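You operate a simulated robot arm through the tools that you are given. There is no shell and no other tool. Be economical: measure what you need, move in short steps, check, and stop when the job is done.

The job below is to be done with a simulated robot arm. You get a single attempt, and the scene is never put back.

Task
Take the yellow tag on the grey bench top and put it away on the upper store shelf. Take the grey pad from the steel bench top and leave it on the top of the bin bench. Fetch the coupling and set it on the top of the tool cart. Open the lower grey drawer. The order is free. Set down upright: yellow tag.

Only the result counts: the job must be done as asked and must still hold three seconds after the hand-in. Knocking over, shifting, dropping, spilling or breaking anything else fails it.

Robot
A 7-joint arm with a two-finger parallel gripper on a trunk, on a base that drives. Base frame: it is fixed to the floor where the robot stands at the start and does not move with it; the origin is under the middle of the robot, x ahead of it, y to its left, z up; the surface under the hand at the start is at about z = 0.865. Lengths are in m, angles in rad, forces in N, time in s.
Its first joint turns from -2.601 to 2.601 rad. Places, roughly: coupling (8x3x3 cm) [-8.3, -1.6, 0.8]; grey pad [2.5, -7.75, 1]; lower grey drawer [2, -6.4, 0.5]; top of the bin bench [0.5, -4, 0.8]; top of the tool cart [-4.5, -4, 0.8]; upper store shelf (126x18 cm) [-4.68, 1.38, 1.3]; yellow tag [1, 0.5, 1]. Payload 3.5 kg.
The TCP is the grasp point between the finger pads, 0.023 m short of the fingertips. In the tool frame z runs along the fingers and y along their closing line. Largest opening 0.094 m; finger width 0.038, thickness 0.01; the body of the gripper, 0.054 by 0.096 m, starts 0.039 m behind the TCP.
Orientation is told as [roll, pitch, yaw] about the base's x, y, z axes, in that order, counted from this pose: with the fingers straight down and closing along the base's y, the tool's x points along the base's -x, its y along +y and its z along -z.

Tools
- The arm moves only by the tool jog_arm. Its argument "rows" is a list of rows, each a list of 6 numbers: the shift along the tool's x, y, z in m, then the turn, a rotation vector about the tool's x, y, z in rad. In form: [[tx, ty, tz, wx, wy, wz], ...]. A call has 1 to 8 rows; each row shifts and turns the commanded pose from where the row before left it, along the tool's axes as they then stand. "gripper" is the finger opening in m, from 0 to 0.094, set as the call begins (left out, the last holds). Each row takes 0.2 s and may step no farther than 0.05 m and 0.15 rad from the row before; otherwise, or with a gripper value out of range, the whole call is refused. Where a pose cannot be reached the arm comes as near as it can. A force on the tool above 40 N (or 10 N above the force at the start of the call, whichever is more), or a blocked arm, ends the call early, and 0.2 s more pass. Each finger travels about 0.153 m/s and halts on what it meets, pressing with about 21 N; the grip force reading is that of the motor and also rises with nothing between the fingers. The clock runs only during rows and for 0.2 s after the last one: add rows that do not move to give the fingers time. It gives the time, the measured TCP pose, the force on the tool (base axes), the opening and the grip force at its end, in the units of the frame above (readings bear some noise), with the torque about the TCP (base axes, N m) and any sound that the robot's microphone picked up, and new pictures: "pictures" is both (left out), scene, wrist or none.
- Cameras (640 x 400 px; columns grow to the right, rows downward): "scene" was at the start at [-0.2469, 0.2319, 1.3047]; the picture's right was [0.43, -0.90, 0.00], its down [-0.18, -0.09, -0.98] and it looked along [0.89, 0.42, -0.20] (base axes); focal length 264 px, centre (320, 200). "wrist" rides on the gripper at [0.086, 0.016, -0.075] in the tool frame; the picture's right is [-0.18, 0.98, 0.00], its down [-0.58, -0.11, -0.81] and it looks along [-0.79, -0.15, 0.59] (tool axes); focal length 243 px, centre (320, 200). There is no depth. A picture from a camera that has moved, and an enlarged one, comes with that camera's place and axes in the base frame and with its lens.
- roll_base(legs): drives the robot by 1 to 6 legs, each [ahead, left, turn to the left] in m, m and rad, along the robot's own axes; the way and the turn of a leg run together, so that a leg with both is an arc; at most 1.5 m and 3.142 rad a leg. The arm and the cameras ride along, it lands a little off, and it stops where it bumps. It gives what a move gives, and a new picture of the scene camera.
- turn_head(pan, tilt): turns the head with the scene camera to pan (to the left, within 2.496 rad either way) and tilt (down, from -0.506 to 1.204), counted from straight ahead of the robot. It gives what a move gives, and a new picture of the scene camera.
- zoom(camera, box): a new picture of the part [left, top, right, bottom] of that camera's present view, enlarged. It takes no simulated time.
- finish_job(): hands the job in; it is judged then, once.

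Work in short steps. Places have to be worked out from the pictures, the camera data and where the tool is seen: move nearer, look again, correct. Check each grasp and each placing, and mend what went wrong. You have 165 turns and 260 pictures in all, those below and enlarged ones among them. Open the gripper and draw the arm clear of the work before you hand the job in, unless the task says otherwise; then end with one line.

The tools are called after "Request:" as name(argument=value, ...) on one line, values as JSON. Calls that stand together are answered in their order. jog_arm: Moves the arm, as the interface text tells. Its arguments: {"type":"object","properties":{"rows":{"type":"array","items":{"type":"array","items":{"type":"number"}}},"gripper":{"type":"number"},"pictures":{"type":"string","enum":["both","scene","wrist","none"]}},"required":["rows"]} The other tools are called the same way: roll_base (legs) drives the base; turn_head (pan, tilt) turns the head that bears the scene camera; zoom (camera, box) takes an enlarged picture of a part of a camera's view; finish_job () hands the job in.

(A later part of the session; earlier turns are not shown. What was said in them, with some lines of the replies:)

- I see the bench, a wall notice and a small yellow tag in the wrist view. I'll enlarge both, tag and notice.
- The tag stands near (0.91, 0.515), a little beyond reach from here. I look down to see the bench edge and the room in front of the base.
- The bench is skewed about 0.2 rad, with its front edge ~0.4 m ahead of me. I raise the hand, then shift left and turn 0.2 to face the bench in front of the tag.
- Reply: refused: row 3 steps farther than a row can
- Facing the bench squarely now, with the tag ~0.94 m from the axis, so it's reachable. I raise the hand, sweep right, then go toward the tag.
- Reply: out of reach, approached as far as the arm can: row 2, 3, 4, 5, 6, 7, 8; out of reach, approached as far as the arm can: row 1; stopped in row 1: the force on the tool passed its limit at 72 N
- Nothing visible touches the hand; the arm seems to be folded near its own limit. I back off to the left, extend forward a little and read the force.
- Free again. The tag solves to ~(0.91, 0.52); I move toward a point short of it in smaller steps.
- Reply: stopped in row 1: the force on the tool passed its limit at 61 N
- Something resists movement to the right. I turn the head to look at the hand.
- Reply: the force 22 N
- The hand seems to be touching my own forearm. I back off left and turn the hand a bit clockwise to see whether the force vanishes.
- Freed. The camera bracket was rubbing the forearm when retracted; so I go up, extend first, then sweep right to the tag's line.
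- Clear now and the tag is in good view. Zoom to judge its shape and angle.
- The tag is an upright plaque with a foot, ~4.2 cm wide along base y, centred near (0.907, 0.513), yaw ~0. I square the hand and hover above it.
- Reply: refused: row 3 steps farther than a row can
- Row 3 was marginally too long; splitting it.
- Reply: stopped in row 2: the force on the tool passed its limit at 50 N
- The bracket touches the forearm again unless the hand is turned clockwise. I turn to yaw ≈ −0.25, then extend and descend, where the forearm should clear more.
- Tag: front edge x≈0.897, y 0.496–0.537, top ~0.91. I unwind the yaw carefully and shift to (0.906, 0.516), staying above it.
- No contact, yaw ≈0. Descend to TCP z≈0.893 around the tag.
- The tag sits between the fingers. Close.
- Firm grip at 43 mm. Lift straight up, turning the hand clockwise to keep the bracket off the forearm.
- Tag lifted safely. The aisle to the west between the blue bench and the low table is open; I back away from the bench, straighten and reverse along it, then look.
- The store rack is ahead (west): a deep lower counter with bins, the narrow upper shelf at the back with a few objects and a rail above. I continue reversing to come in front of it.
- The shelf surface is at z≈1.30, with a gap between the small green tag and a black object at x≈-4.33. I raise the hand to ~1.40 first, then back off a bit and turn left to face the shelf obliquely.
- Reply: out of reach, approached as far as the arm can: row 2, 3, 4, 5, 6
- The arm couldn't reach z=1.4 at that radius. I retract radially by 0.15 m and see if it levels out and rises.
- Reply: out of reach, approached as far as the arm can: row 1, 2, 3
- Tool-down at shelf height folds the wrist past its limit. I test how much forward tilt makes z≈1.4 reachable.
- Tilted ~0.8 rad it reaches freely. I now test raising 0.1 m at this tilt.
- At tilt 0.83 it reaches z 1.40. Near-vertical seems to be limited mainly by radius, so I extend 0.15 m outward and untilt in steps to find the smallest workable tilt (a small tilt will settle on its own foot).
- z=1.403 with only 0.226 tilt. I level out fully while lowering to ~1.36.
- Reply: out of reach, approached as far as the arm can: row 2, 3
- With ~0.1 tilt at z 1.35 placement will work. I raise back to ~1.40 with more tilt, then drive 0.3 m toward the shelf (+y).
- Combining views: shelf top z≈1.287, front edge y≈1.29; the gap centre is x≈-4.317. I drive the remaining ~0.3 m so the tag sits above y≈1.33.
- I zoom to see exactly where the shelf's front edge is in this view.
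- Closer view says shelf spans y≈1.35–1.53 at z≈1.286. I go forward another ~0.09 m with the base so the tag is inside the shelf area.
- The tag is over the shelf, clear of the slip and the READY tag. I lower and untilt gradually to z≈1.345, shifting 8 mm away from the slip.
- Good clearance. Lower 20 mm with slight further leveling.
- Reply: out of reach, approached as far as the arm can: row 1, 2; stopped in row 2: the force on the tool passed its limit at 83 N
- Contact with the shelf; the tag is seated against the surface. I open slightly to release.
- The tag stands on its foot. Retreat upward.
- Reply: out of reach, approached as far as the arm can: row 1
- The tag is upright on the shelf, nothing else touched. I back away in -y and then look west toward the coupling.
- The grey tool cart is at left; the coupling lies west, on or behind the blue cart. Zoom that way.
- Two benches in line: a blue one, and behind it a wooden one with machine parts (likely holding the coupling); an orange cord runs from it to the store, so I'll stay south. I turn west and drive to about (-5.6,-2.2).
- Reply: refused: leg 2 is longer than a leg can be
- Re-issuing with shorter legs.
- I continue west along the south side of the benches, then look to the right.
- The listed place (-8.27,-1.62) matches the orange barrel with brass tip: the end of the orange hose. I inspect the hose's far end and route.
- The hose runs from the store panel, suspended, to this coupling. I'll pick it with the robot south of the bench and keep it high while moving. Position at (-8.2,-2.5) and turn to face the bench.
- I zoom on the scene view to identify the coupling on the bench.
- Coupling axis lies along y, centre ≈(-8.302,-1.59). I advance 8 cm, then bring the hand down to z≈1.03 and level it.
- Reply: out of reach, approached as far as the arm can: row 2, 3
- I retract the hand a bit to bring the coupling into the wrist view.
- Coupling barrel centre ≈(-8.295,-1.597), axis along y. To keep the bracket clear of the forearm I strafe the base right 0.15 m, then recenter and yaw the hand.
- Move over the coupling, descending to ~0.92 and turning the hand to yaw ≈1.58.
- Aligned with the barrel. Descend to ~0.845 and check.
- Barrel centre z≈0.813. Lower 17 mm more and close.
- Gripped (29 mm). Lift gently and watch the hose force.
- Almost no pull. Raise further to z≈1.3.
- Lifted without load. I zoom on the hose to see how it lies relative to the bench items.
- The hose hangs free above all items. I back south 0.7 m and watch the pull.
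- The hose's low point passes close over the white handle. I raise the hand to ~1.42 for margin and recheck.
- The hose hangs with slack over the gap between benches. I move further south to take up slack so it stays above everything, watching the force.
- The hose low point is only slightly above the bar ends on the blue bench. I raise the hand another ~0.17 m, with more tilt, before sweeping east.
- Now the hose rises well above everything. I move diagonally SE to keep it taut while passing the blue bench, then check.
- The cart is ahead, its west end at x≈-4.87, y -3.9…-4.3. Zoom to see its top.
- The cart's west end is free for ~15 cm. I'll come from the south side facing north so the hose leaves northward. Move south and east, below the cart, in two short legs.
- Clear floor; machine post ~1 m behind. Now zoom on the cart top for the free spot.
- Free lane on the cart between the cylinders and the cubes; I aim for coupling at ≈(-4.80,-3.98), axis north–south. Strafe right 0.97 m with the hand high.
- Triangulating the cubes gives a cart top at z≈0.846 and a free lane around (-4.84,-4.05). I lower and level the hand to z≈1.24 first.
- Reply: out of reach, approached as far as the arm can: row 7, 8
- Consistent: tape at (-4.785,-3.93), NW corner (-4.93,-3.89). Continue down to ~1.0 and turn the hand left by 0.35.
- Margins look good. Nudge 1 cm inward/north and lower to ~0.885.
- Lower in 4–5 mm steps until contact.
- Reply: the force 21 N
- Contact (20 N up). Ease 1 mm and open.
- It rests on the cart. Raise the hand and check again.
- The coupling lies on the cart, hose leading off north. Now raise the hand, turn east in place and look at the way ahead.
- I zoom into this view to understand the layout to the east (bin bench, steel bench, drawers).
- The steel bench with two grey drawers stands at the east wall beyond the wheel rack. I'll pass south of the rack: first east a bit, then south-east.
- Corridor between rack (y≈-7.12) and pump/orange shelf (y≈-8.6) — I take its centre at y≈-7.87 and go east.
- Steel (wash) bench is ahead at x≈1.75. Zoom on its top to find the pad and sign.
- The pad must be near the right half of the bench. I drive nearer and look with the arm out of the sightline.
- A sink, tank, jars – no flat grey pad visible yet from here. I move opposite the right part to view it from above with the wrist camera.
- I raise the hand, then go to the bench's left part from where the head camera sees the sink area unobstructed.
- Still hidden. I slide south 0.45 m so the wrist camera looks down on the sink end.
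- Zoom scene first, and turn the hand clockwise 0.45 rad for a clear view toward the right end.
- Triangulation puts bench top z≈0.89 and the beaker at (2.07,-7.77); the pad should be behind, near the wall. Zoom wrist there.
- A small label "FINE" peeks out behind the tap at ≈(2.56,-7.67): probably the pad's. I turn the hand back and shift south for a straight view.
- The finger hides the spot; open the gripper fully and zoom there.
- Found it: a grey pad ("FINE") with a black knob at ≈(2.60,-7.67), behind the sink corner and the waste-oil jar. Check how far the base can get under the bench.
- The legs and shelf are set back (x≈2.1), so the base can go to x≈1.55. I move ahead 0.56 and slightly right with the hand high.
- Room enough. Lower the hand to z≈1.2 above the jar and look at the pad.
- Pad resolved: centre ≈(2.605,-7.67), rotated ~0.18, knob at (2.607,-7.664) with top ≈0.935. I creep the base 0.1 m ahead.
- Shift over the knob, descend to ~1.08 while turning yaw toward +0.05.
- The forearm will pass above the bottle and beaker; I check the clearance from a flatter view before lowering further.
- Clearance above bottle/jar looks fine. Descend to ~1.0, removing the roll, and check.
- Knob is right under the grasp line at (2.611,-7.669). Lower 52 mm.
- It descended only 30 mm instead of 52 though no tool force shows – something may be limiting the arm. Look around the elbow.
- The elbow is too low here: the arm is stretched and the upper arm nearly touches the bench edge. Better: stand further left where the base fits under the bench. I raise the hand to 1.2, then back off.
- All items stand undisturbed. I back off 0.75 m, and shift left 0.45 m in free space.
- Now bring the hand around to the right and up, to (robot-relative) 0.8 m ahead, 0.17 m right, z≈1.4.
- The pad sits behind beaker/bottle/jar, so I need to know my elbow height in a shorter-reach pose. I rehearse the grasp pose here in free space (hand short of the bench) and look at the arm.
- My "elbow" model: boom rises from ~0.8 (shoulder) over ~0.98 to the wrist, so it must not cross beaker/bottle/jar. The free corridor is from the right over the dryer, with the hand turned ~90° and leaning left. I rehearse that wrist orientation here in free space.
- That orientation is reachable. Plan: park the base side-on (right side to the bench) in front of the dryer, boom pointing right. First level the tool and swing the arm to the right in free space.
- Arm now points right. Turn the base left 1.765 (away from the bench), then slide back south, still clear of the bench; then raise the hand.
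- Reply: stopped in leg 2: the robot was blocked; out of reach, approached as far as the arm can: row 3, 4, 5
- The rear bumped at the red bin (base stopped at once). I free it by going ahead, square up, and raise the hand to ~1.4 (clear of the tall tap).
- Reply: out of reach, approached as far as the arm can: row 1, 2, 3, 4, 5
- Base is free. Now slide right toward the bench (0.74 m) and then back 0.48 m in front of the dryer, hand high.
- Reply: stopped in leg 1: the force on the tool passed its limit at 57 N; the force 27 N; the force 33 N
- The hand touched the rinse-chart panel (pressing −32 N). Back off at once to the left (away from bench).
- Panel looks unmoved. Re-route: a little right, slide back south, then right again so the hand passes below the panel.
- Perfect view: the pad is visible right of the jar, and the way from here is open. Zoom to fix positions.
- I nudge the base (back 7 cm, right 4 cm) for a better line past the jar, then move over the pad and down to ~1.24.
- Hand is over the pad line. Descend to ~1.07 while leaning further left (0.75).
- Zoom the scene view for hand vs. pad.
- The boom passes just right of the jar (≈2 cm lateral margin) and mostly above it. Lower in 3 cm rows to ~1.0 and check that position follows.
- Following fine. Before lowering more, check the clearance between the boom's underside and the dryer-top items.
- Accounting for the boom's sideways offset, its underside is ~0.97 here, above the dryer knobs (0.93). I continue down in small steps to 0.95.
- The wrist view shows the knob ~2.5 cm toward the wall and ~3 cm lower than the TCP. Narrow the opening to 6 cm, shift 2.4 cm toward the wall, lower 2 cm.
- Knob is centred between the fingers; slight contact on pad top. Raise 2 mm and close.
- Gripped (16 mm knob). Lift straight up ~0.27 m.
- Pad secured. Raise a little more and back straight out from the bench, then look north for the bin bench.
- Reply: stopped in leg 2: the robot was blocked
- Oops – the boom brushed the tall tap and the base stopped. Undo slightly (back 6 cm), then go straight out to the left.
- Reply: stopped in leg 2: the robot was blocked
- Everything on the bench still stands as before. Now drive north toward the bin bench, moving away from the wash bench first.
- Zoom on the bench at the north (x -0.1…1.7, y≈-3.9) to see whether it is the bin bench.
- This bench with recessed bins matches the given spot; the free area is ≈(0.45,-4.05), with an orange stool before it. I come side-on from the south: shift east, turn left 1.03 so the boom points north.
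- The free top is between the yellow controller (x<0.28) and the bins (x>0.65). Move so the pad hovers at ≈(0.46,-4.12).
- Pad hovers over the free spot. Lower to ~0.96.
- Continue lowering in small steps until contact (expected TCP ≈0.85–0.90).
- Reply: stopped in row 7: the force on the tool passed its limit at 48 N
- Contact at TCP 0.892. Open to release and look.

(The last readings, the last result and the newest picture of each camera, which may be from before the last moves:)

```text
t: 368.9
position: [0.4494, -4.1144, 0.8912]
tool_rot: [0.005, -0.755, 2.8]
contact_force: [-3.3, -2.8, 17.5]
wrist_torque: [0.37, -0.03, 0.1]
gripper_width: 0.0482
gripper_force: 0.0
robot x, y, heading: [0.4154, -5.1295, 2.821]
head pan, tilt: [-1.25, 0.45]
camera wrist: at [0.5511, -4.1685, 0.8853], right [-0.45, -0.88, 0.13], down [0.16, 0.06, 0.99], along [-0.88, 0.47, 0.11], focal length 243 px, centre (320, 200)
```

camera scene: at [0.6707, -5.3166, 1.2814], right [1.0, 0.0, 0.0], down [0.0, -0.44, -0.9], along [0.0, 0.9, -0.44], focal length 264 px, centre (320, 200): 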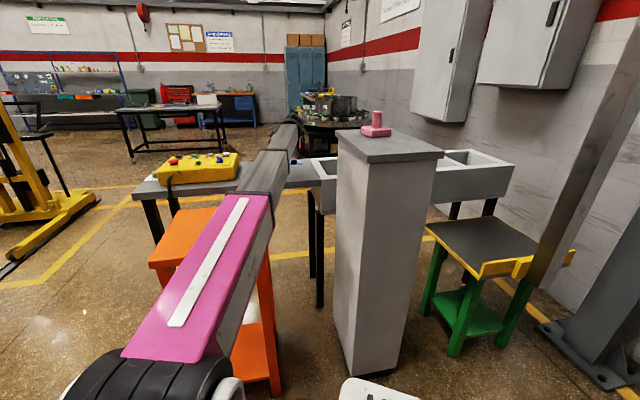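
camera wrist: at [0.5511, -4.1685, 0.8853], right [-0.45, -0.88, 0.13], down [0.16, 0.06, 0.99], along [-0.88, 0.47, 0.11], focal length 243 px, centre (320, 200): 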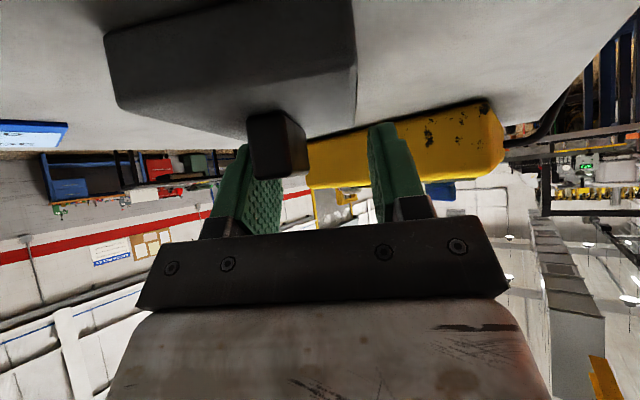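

Pad rests flat on the bench. Open wider and rise straight up.

Request:
jog_arm(rows=[[-0.0068, -0.004, -0.0074, 0, 0, 0], [-0.0135, 0, -0.0147, 0, 0, 0], [-0.0304, 0, -0.0331, 0, 0, 0], [-0.0304, 0, -0.0331, 0, 0, 0], [-0.0304, 0, -0.0331, 0, 0, 0], [-0.0304, 0, -0.0331, 0, 0, 0], [-0.0304, 0, -0.0331, 0, 0, 0], [0, 0, 0, 0, 0, 0]], gripper=0.08, pictures="scene")

Request:
zoom(camera="scene", box=[200, 110, 360, 210])

```text
t: 370.7
position: [0.4528, -4.1102, 1.146]
tool_rot: [0.007, -0.753, 2.8]
contact_force: [0.1, -0.1, 0.6]
wrist_torque: [-0.01, -0.02, 0.01]
gripper_width: 0.08
gripper_force: 0.1
robot x, y, heading: [0.4175, -5.1259, 2.822]
head pan, tilt: [-1.25, 0.45]
camera scene: at [0.6707, -5.3166, 1.2814], right [1.0, 0.0, 0.0], down [0.0, -0.44, -0.9], along [0.0, 0.9, -0.44], focal length 264 px, centre (320, 200)
```

scene: 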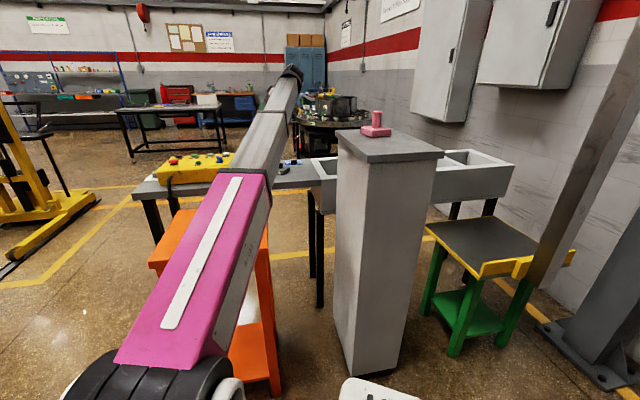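

```text
4.00 times, centred on (280, 160) of scene
camera zoom: at [0.6707, -5.3166, 1.2814], right [1.0, 0.0, 0.0], down [0.0, -0.44, -0.9], along [0.0, 0.9, -0.44], focal length 1054 px, centre (480, 360)
```

zoom: 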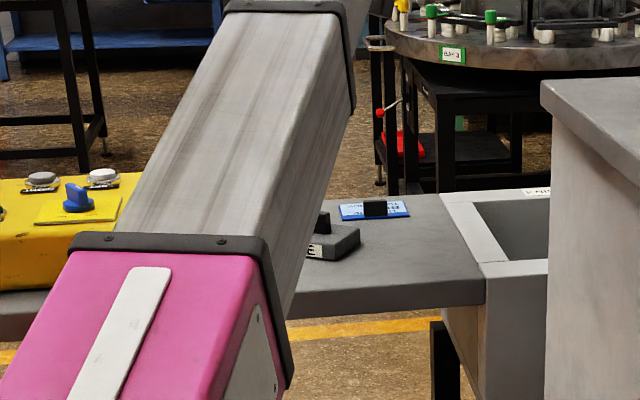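

Pad lies flat. I verify the label on the bin rim and continue raising the hand.

Request:
zoom(camera="scene", box=[290, 140, 370, 190])

Request:
jog_arm(rows=[[-0.0304, 0, -0.0331, 0, 0, 0], [-0.0304, 0, -0.0331, 0, 0, 0], [-0.0304, 0, -0.0331, 0, 0, 0], [0, 0, 0, 0, 0, 0]], pictures="none")

```text
8.00 times, centred on (330, 165) of scene
camera zoom: at [0.6707, -5.3166, 1.2814], right [1.0, 0.0, 0.0], down [0.0, -0.44, -0.9], along [0.0, 0.9, -0.44], focal length 2109 px, centre (240, 480)
```

zoom: 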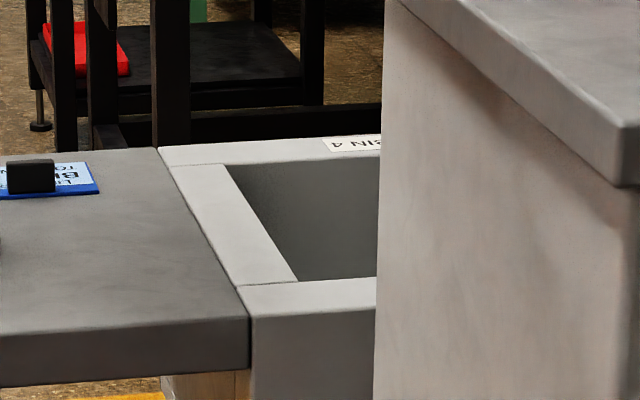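

```text
t: 371.7
position: [0.4527, -4.1078, 1.2779]
tool_rot: [0.008, -0.751, 2.799]
contact_force: [-0.6, 0.5, 0.3]
wrist_torque: [0.0, -0.02, 0.04]
gripper_width: 0.0799
gripper_force: 0.0
robot x, y, heading: [0.4167, -5.1252, 2.817]
head pan, tilt: [-1.25, 0.45]
```

"BIN 4" – confirmed bin bench. Next the drawer: drive south and turn so the boom points east to the wash bench's left end, then reorient the hand to point forward with vertical closing.

Request:
roll_base(legs=[[-0.45, 1.34, 0], [0, 0, -1.345]])

Request:
jog_arm(rows=[[0.02, 0, 0.02, 0.1213, 0.027, -0.0758], [0, 0, 0, 0.1213, 0.027, -0.0758], [0, 0, 0, 0.1213, 0.027, -0.0758], [0, 0, 0, 0.1213, 0.027, -0.0758], [0, 0, 0, 0.1213, 0.027, -0.0758], [0, 0, 0, 0.1213, 0.027, -0.0758], [0, 0, 0, 0.1213, 0.027, -0.0758], [0, 0, 0, 0.1213, 0.027, -0.0758]], pictures="none")

Request:
jog_arm(rows=[[0, 0, 0, 0.1213, 0.027, -0.0758], [0, 0, 0, 0.1213, 0.027, -0.0758], [0, 0, 0, 0.1213, 0.027, -0.0758], [0, 0, 0, 0, 0, 0]], pictures="wrist")

```text
t: 382.3
position: [1.4043, -6.3875, 1.2764]
tool_rot: [0.005, -0.752, 1.461]
contact_force: [-0.2, 0.6, 1.1]
wrist_torque: [0.02, 0.03, -0.03]
gripper_width: 0.0802
gripper_force: 0.0
robot x, y, heading: [0.4057, -6.5887, 1.482]
head pan, tilt: [-1.25, 0.45]
camera scene: at [0.2747, -6.8762, 1.2814], right [0.23, -0.97, 0.0], down [-0.42, -0.1, -0.9], along [0.88, 0.21, -0.44], focal length 264 px, centre (320, 200)
```

scene: 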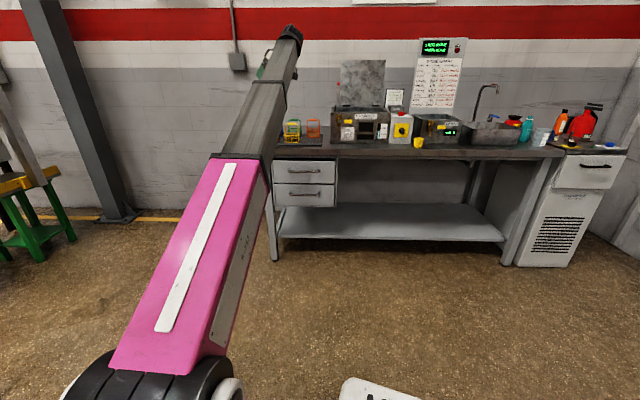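

```text
t: 384.1
position: [1.4044, -6.3891, 1.2476]
tool_rot: [-1.205, -0.243, 1.87]
contact_force: [0.5, 0.9, 0.0]
wrist_torque: [-0.01, -0.01, -0.02]
gripper_width: 0.0802
gripper_force: 0.1
robot x, y, heading: [0.4021, -6.5858, 1.484]
head pan, tilt: [-1.25, 0.45]
```

```text
t: 385.1
position: [1.4035, -6.3883, 1.2488]
tool_rot: [-1.566, -0.007, 1.833]
contact_force: [-0.4, -0.2, 0.5]
wrist_torque: [0.0, -0.01, 0.01]
gripper_width: 0.0799
gripper_force: 0.1
robot x, y, heading: [0.4052, -6.5898, 1.478]
head pan, tilt: [-1.25, 0.45]
camera wrist: at [1.353, -6.4907, 1.2307], right [-0.06, 0.18, -0.98], down [-0.93, 0.35, 0.12], along [0.37, 0.92, 0.15], focal length 243 px, centre (320, 200)
```

wrist: 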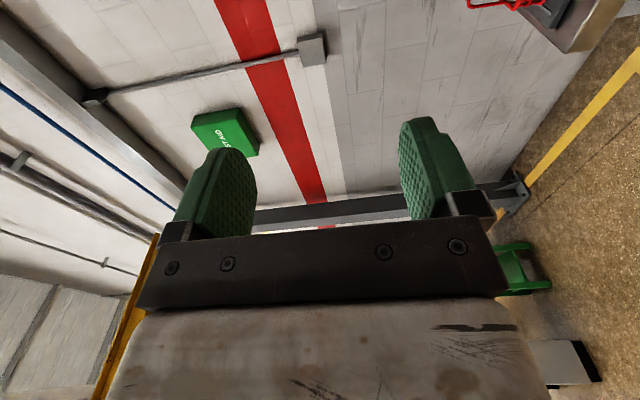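

The hand now points forward with vertical closing. Lower it to ~0.57 in front of the drawers.

Request:
jog_arm(rows=[[0, 0.048, 0, 0, 0.035, 0], [0, 0.048, 0, 0, 0.035, 0], [0, 0.048, 0, 0, 0, 0], [0, 0.048, 0, 0, 0, 0], [0, 0.048, 0, 0, 0, 0], [0, 0.048, 0, 0, 0, 0], [0, 0.048, 0, 0, 0, 0], [0, 0.048, 0, 0, 0, 0]], pictures="none")

Request:
jog_arm(rows=[[0, 0.048, 0, 0, 0, 0], [0, 0.048, 0, 0, 0, 0], [0, 0.048, 0, 0, 0, 0], [0, 0.048, 0, 0, 0, 0], [0, 0.048, 0, 0, 0, 0], [0, 0.048, 0, 0, 0, 0], [0, 0, 0, 0, 0, 0]], pictures="both")

```text
t: 386.9
position: [1.3981, -6.3842, 0.8642]
tool_rot: [-1.56, -0.022, 1.761]
contact_force: [-0.3, 0.1, 0.3]
wrist_torque: [-0.03, 0.0, 0.01]
gripper_width: 0.0798
gripper_force: 0.0
robot x, y, heading: [0.4066, -6.5873, 1.482]
head pan, tilt: [-1.25, 0.45]
```

```text
t: 388.5
position: [1.3972, -6.3762, 0.5812]
tool_rot: [-1.561, -0.007, 1.751]
contact_force: [0.9, -0.3, 0.2]
wrist_torque: [0.01, 0.02, 0.02]
gripper_width: 0.08
gripper_force: 0.2
out of reach, approached as far as the arm can: row 6
robot x, y, heading: [0.4028, -6.5874, 1.484]
head pan, tilt: [-1.25, 0.45]
camera scene: at [0.2747, -6.8761, 1.2814], right [0.23, -0.97, 0.0], down [-0.42, -0.1, -0.9], along [0.88, 0.21, -0.44], focal length 264 px, centre (320, 200)
camera wrist: at [1.3382, -6.4739, 0.5626], right [-0.04, 0.19, -0.98], down [-0.9, 0.43, 0.12], along [0.44, 0.89, 0.15], focal length 243 px, centre (320, 200)
```

scene: 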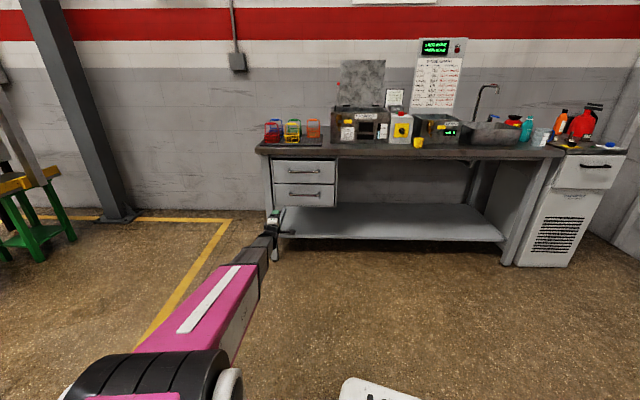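
wrist: 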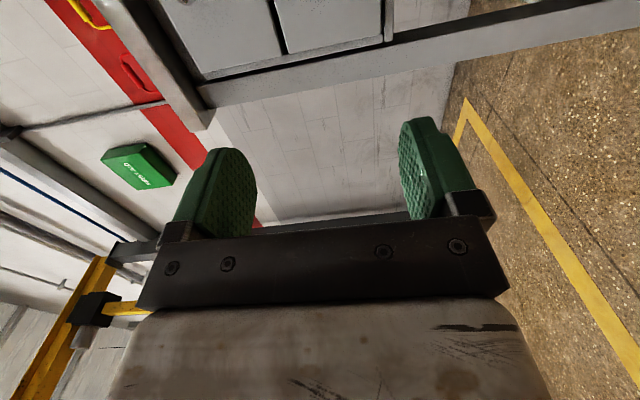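

Zoom to locate the lower handle precisely.

Request:
zoom(camera="scene", box=[240, 140, 368, 220])

```text
5.00 times, centred on (304, 180) of scene
camera zoom: at [0.2747, -6.8761, 1.2814], right [0.23, -0.97, 0.0], down [-0.42, -0.1, -0.9], along [0.88, 0.21, -0.44], focal length 1318 px, centre (400, 300)
```

zoom: 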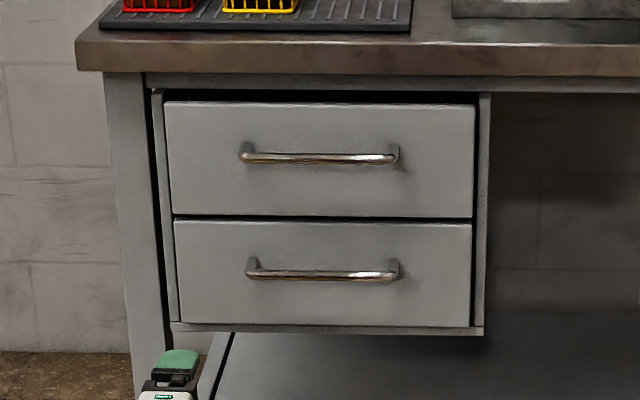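

Lower handle centre ≈(1.71,-6.437,0.585). Move the base right 0.24 m and look with the wrist camera.

Request:
roll_base(legs=[[-0.03, -0.24, 0]])

Request:
zoom(camera="wrist", box=[0, 0, 640, 400])

Request:
zoom(camera="scene", box=[180, 160, 340, 260])

```text
t: 390.3
position: [1.636, -6.43, 0.5793]
tool_rot: [-1.56, -0.007, 1.749]
contact_force: [-0.1, 1.3, 1.0]
wrist_torque: [-0.02, -0.02, 0.01]
gripper_width: 0.0801
gripper_force: 0.0
robot x, y, heading: [0.642, -6.6386, 1.481]
head pan, tilt: [-1.25, 0.45]
camera scene: at [0.5124, -6.9277, 1.2814], right [0.23, -0.97, 0.0], down [-0.42, -0.1, -0.9], along [0.88, 0.21, -0.44], focal length 264 px, centre (320, 200)
```

scene: 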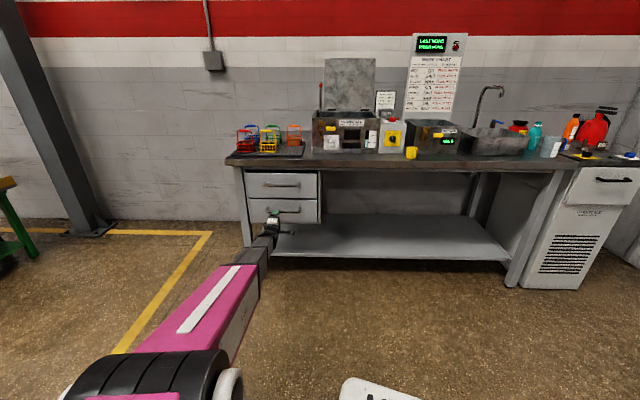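

```text
1.00 times, centred on (320, 200) of wrist (not enlarged: the box is as wide or as high as the picture)
camera zoom: at [1.5769, -6.5279, 0.5628], right [-0.04, 0.19, -0.98], down [-0.9, 0.43, 0.12], along [0.44, 0.88, 0.15], focal length 243 px, centre (320, 200)
```

zoom: 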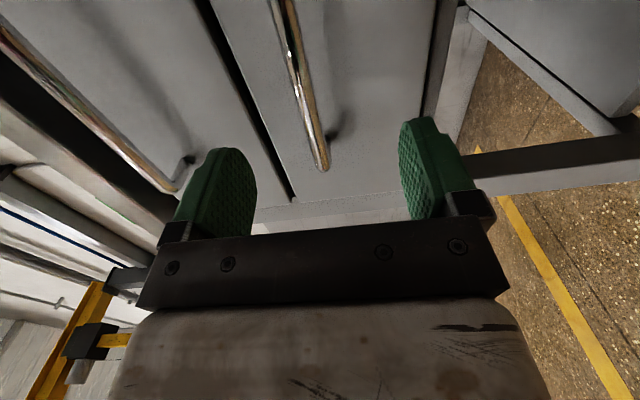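

```text
4.00 times, centred on (260, 210) of scene
camera zoom: at [0.5124, -6.9277, 1.2814], right [0.23, -0.97, 0.0], down [-0.42, -0.1, -0.9], along [0.88, 0.21, -0.44], focal length 1054 px, centre (560, 160)
```

zoom: 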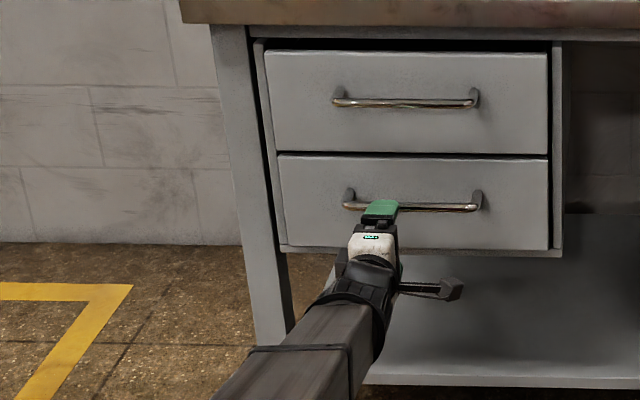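

Fingers straddle the lower bar; it is ~8 cm ahead. Advance 8 cm along the tool and close.

Request:
jog_arm(rows=[[0, -0.004, 0.04, 0, 0, 0], [0, -0.004, 0.04, 0, 0, 0], [0, 0, 0, 0, 0, 0]], pictures="wrist")

```text
t: 391.1
position: [1.7152, -6.4144, 0.5869]
tool_rot: [-1.56, -0.007, 1.749]
contact_force: [-0.1, -0.5, 0.0]
wrist_torque: [-0.04, -0.01, 0.01]
gripper_width: 0.0798
gripper_force: 0.1
robot x, y, heading: [0.6422, -6.6421, 1.481]
head pan, tilt: [-1.25, 0.45]
camera wrist: at [1.656, -6.514, 0.5685], right [-0.05, 0.19, -0.98], down [-0.9, 0.43, 0.12], along [0.44, 0.88, 0.15], focal length 243 px, centre (320, 200)
```

wrist: 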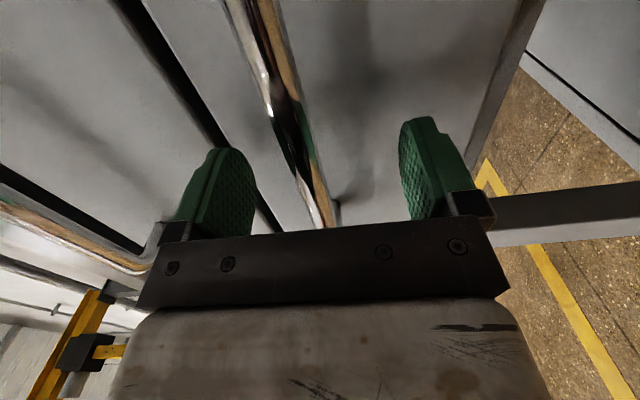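

The bar is now between the pads. Close.

Request:
jog_arm(rows=[[0, 0, 0, 0, 0, 0], [0, 0, 0, 0, 0, 0], [0, 0, 0, 0, 0, 0], [0, 0, 0, 0, 0, 0]], gripper=0.0, pictures="none")

```text
t: 392.1
position: [1.715, -6.4156, 0.5894]
tool_rot: [-1.567, -0.006, 1.749]
contact_force: [1.4, 1.9, 38.6]
wrist_torque: [-1.28, -0.12, 1.12]
gripper_width: 0.0135
gripper_force: 44.4
robot x, y, heading: [0.6421, -6.6349, 1.476]
head pan, tilt: [-1.25, 0.45]
```

Gripped the bar (13.5 mm); vertical load 39 N, so I ease up 8 mm to relax.

Request:
jog_arm(rows=[[0, -0.004, 0, 0, 0, 0], [0, -0.004, 0, 0, 0, 0], [0, 0, 0, 0, 0, 0]], pictures="none")

```text
t: 392.9
position: [1.7152, -6.4148, 0.5898]
tool_rot: [-1.55, -0.007, 1.752]
contact_force: [-6.6, -9.8, -34.5]
wrist_torque: [-1.56, -0.44, -0.34]
gripper_width: 0.0138
gripper_force: 45.0
robot x, y, heading: [0.6399, -6.642, 1.48]
head pan, tilt: [-1.25, 0.45]
```

Overshot; half back down, then pull out 4 cm with the arm to test.

Request:
jog_arm(rows=[[0, 0.004, 0, 0, 0, 0], [0, 0, -0.01, 0, 0, 0], [0, 0, -0.015, 0, 0, 0], [0, 0, -0.015, 0, 0, 0], [0, 0, 0, 0, 0, 0]], pictures="none")

```text
t: 393.8
position: [1.6826, -6.4223, 0.5895]
tool_rot: [-1.553, -0.008, 1.747]
contact_force: [-1.3, -1.7, -10.9]
wrist_torque: [-1.13, -0.17, 0.02]
gripper_width: 0.0138
gripper_force: 45.1
robot x, y, heading: [0.642, -6.6392, 1.476]
head pan, tilt: [-1.25, 0.45]
stopped in row 4: the force on the tool passed its limit at 48 N (the readings are from after the stop); the commanded pose is now the measured one
```

The drawer follows. Continue pulling in 1 cm rows.

Request:
jog_arm(rows=[[0, 0, -0.01, 0, 0, 0], [0, 0, -0.01, 0, 0, 0], [0, 0, -0.01, 0, 0, 0], [0, 0, -0.01, 0, 0, 0], [0, 0, -0.01, 0, 0, 0], [0, 0, -0.01, 0, 0, 0], [0, 0, -0.01, 0, 0, 0], [0, 0, -0.01, 0, 0, 0]], pictures="scene")

```text
t: 395.1
position: [1.6322, -6.4323, 0.5907]
tool_rot: [-1.545, -0.006, 1.747]
contact_force: [-0.5, -1.3, -7.7]
wrist_torque: [-1.2, -0.25, -0.28]
gripper_width: 0.0136
gripper_force: 44.7
robot x, y, heading: [0.6451, -6.642, 1.48]
head pan, tilt: [-1.25, 0.45]
stopped in row 6: the force on the tool passed its limit at 41 N (the readings are from after the stop); the commanded pose is now the measured one
camera scene: at [0.5126, -6.9278, 1.2815], right [0.23, -0.97, 0.0], down [-0.42, -0.1, -0.9], along [0.88, 0.21, -0.44], focal length 264 px, centre (320, 200)
```

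scene: 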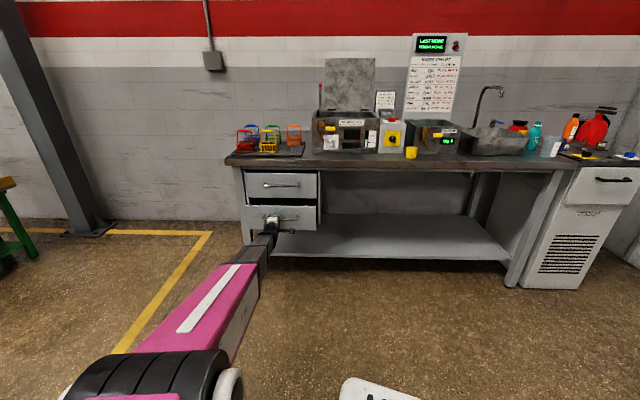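

Drawer is ~8 cm open. Keep pulling with gentler rows.

Request:
jog_arm(rows=[[0, 0, -0.006, 0, 0, 0], [0, 0, -0.008, 0, 0, 0], [0, 0, -0.008, 0, 0, 0], [0, 0, -0.008, 0, 0, 0], [0, 0, -0.008, 0, 0, 0], [0, 0, -0.008, 0, 0, 0], [0, 0, -0.008, 0, 0, 0], [0, 0, -0.008, 0, 0, 0]], pictures="none")

Request:
jog_arm(rows=[[0, 0, -0.006, 0, 0, 0], [0, 0, -0.008, 0, 0, 0], [0, 0, -0.008, 0, 0, 0], [0, 0, -0.008, 0, 0, 0], [0, 0, -0.008, 0, 0, 0], [0, 0, -0.008, 0, 0, 0], [0, 0, -0.008, 0, 0, 0], [0, 0, -0.008, 0, 0, 0]], pictures="none")

Request:
jog_arm(rows=[[0, 0, -0.006, 0, 0, 0], [0, 0, -0.008, 0, 0, 0], [0, 0, -0.008, 0, 0, 0], [0, 0, -0.008, 0, 0, 0], [0, 0, -0.008, 0, 0, 0], [0, 0, -0.008, 0, 0, 0], [0, 0, -0.008, 0, 0, 0], [0, 0, -0.008, 0, 0, 0]], pictures="none")

```text
t: 396.9
position: [1.5709, -6.4451, 0.5895]
tool_rot: [-1.543, -0.009, 1.75]
contact_force: [1.6, -8.7, -32.1]
wrist_torque: [-1.62, -0.39, -0.6]
gripper_width: 0.0138
gripper_force: 44.8
robot x, y, heading: [0.6462, -6.6366, 1.481]
head pan, tilt: [-1.25, 0.45]
```

```text
t: 397.5
position: [1.5604, -6.4462, 0.5904]
tool_rot: [-1.54, -0.005, 1.751]
contact_force: [-0.9, -1.3, -8.8]
wrist_torque: [-1.18, -0.26, -0.48]
gripper_width: 0.0139
gripper_force: 44.0
robot x, y, heading: [0.6413, -6.6377, 1.481]
head pan, tilt: [-1.25, 0.45]
stopped in row 2: the force on the tool passed its limit at 46 N (the readings are from after the stop); the commanded pose is now the measured one
```

```text
t: 399.0
position: [1.517, -6.4541, 0.5895]
tool_rot: [-1.536, -0.004, 1.751]
contact_force: [-1.8, -1.8, -9.8]
wrist_torque: [-1.41, -0.27, -0.25]
gripper_width: 0.0134
gripper_force: 44.7
robot x, y, heading: [0.6454, -6.6393, 1.481]
head pan, tilt: [-1.25, 0.45]
stopped in row 7: the force on the tool passed its limit at 41 N (the readings are from after the stop); the commanded pose is now the measured one
```

About 20 cm open. Continue with slight downward compensation.

Request:
jog_arm(rows=[[0, 0.0008, -0.006, 0, 0, 0], [0, 0.0005, -0.008, 0, 0, 0], [0, 0.0005, -0.008, 0, 0, 0], [0, 0.0005, -0.008, 0, 0, 0], [0, 0.0005, -0.008, 0, 0, 0], [0, 0.0005, -0.008, 0, 0, 0], [0, 0.0005, -0.008, 0, 0, 0], [0, 0.0005, -0.008, 0, 0, 0]], pictures="none")

Request:
jog_arm(rows=[[0, 0.0003, -0.006, 0, 0, 0], [0, 0.0003, -0.008, 0, 0, 0], [0, 0.0003, -0.008, 0, 0, 0], [0, 0.0003, -0.008, 0, 0, 0], [0, 0.0003, -0.008, 0, 0, 0], [0, 0.0003, -0.008, 0, 0, 0], [0, 0.0003, -0.008, 0, 0, 0], [0, 0.0003, -0.008, 0, 0, 0]], pictures="scene")

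```text
t: 400.8
position: [1.4557, -6.4675, 0.5883]
tool_rot: [-1.539, -0.009, 1.749]
contact_force: [2.8, -15.8, 6.1]
wrist_torque: [-1.68, -0.33, -0.08]
gripper_width: 0.0136
gripper_force: 44.6
robot x, y, heading: [0.6413, -6.6392, 1.478]
head pan, tilt: [-1.25, 0.45]
```

```text
t: 402.1
position: [1.4178, -6.4745, 0.5891]
tool_rot: [-1.537, -0.005, 1.748]
contact_force: [-0.5, -3.4, -0.3]
wrist_torque: [-1.45, -0.25, 0.02]
gripper_width: 0.0138
gripper_force: 44.7
robot x, y, heading: [0.6406, -6.6422, 1.485]
head pan, tilt: [-1.25, 0.45]
stopped in row 6: the force on the tool passed its limit at 42 N (the readings are from after the stop); the commanded pose is now the measured one
camera scene: at [0.5122, -6.9282, 1.2814], right [0.23, -0.97, 0.0], down [-0.42, -0.1, -0.9], along [0.88, 0.2, -0.44], focal length 264 px, centre (320, 200)
```

scene: 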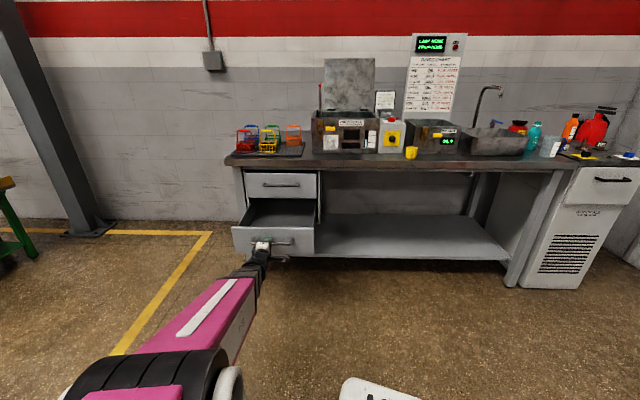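

About 30 cm open. One more gentle pull to see whether it reaches the end.

Request:
jog_arm(rows=[[0, 0.0002, -0.005, 0, 0, 0], [0, 0.0002, -0.007, 0, 0, 0], [0, 0.0002, -0.007, 0, 0, 0], [0, 0.0002, -0.007, 0, 0, 0], [0, 0.0002, -0.007, 0, 0, 0], [0, 0, 0, 0, 0, 0]], pictures="none")

```text
t: 403.4
position: [1.386, -6.4809, 0.5891]
tool_rot: [-1.538, -0.011, 1.746]
contact_force: [4.6, -26.7, 3.2]
wrist_torque: [-1.66, -0.33, 0.12]
gripper_width: 0.0137
gripper_force: 44.8
robot x, y, heading: [0.6446, -6.6414, 1.475]
head pan, tilt: [-1.25, 0.45]
```

33 cm open. Release the handle and withdraw the hand backwards.

Request:
jog_arm(rows=[[0, 0, 0, 0, 0, 0], [0, 0, 0, 0, 0, 0], [0, 0, 0, 0, 0, 0]], gripper=0.07, pictures="none")

Request:
jog_arm(rows=[[0, 0, -0.02, 0, 0, 0], [0, 0, -0.04, 0, 0, 0], [0, 0, -0.04, 0, 0, 0], [0, 0, -0.04, 0, 0, 0], [0, 0, 0, 0, 0, 0]], pictures="none")

Request:
roll_base(legs=[[0, 0.5, 0]])

Request:
zoom(camera="scene", box=[240, 100, 560, 300])

```text
t: 404.2
position: [1.3871, -6.479, 0.5896]
tool_rot: [-1.538, -0.01, 1.746]
contact_force: [0.5, -0.4, -0.5]
wrist_torque: [0.03, -0.01, 0.03]
gripper_width: 0.0701
gripper_force: 0.1
robot x, y, heading: [0.6448, -6.6377, 1.472]
head pan, tilt: [-1.25, 0.45]
```

```text
t: 405.4
position: [1.2456, -6.5064, 0.5941]
tool_rot: [-1.537, -0.011, 1.746]
contact_force: [0.1, 0.0, 0.4]
wrist_torque: [-0.03, -0.02, 0.01]
gripper_width: 0.0701
gripper_force: 0.0
robot x, y, heading: [0.6458, -6.6386, 1.477]
head pan, tilt: [-1.25, 0.45]
```

```text
t: 408.5
position: [0.728, -6.4545, 0.5949]
tool_rot: [-1.539, -0.01, 1.76]
contact_force: [-0.3, -0.6, -0.7]
wrist_torque: [0.0, -0.02, 0.0]
gripper_width: 0.0699
gripper_force: 0.0
robot x, y, heading: [0.1281, -6.5943, 1.494]
head pan, tilt: [-1.25, 0.45]
camera scene: at [-0.0015, -6.8857, 1.2814], right [0.24, -0.97, 0.0], down [-0.42, -0.1, -0.9], along [0.87, 0.22, -0.44], focal length 264 px, centre (320, 200)
```

scene: 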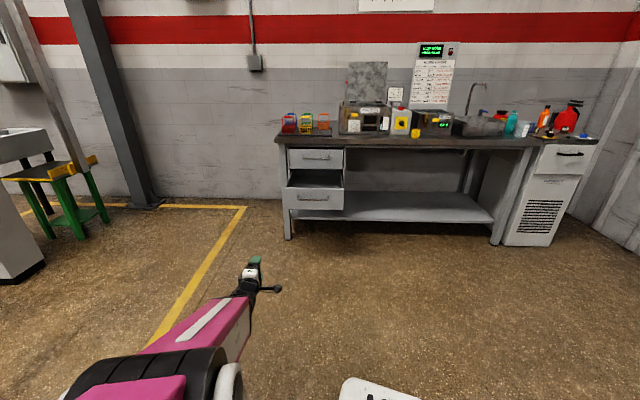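

```text
2.00 times, centred on (400, 200) of scene
camera zoom: at [-0.0015, -6.8857, 1.2814], right [0.24, -0.97, 0.0], down [-0.42, -0.1, -0.9], along [0.87, 0.22, -0.44], focal length 527 px, centre (160, 200)
```

zoom: 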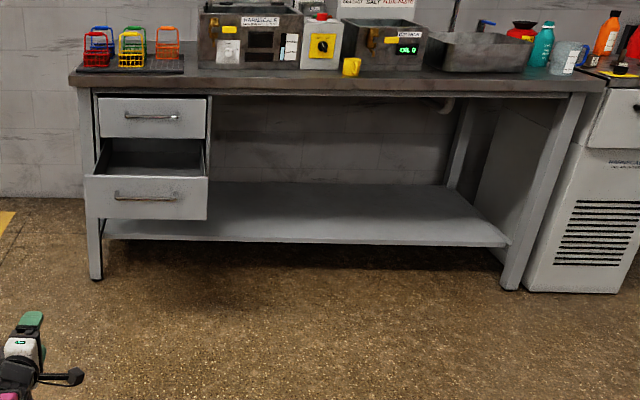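

Drawer is open, bench intact. Last check: look at the tool cart for the coupling and at the store shelf from afar.

Request:
turn_head(pan=1.1, tilt=0.1)

Request:
zoom(camera="scene", box=[260, 160, 380, 235])

```text
t: 410.6
position: [0.7271, -6.4543, 0.5954]
tool_rot: [-1.538, -0.01, 1.758]
contact_force: [-0.2, -1.4, 0.5]
wrist_torque: [0.01, -0.03, 0.0]
gripper_width: 0.0701
gripper_force: 0.1
robot x, y, heading: [0.1255, -6.5973, 1.492]
head pan, tilt: [1.1, 0.099]
camera scene: at [-0.1692, -6.8596, 1.314], right [0.52, 0.85, 0.0], down [0.08, -0.05, -1.0], along [-0.85, 0.52, -0.1], focal length 264 px, centre (320, 200)
```

scene: 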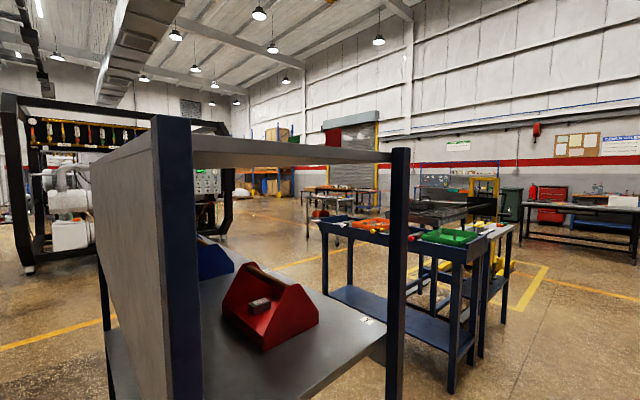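

```text
5.33 times, centred on (320, 198) of scene
camera zoom: at [-0.1692, -6.8596, 1.314], right [0.52, 0.85, 0.0], down [0.08, -0.05, -1.0], along [-0.85, 0.52, -0.1], focal length 1406 px, centre (320, 213)
```

zoom: 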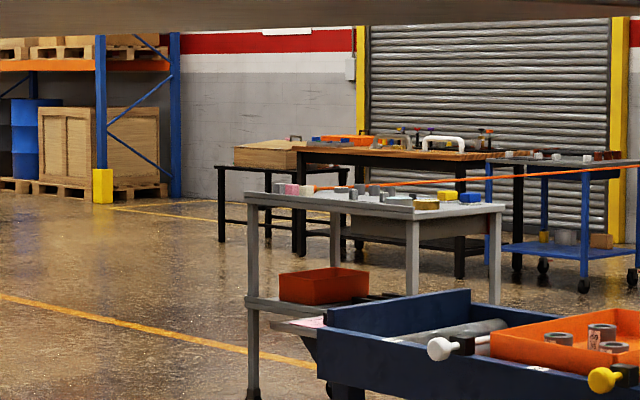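

The hose still ends on the cart with the coupling there, and the benches look undisturbed. The hand is open and clear, so I hand in.

Request:
finish_job()

```text
The job is handed in.
```

The job is handed in. The yellow tag stands upright on the upper store shelf, the grey pad is on the bin bench, the coupling (still on its orange hose) is on the tool cart, and the lower grey drawer is open about 33 cm. On the way, the base bumped the red bin twice, the boom touched the wash-bench tap and probably the teal bottle, and the hand touched the rinse-chart panel. I saw nothing knocked over, but I can't be sure the red bin didn't shift slightly.
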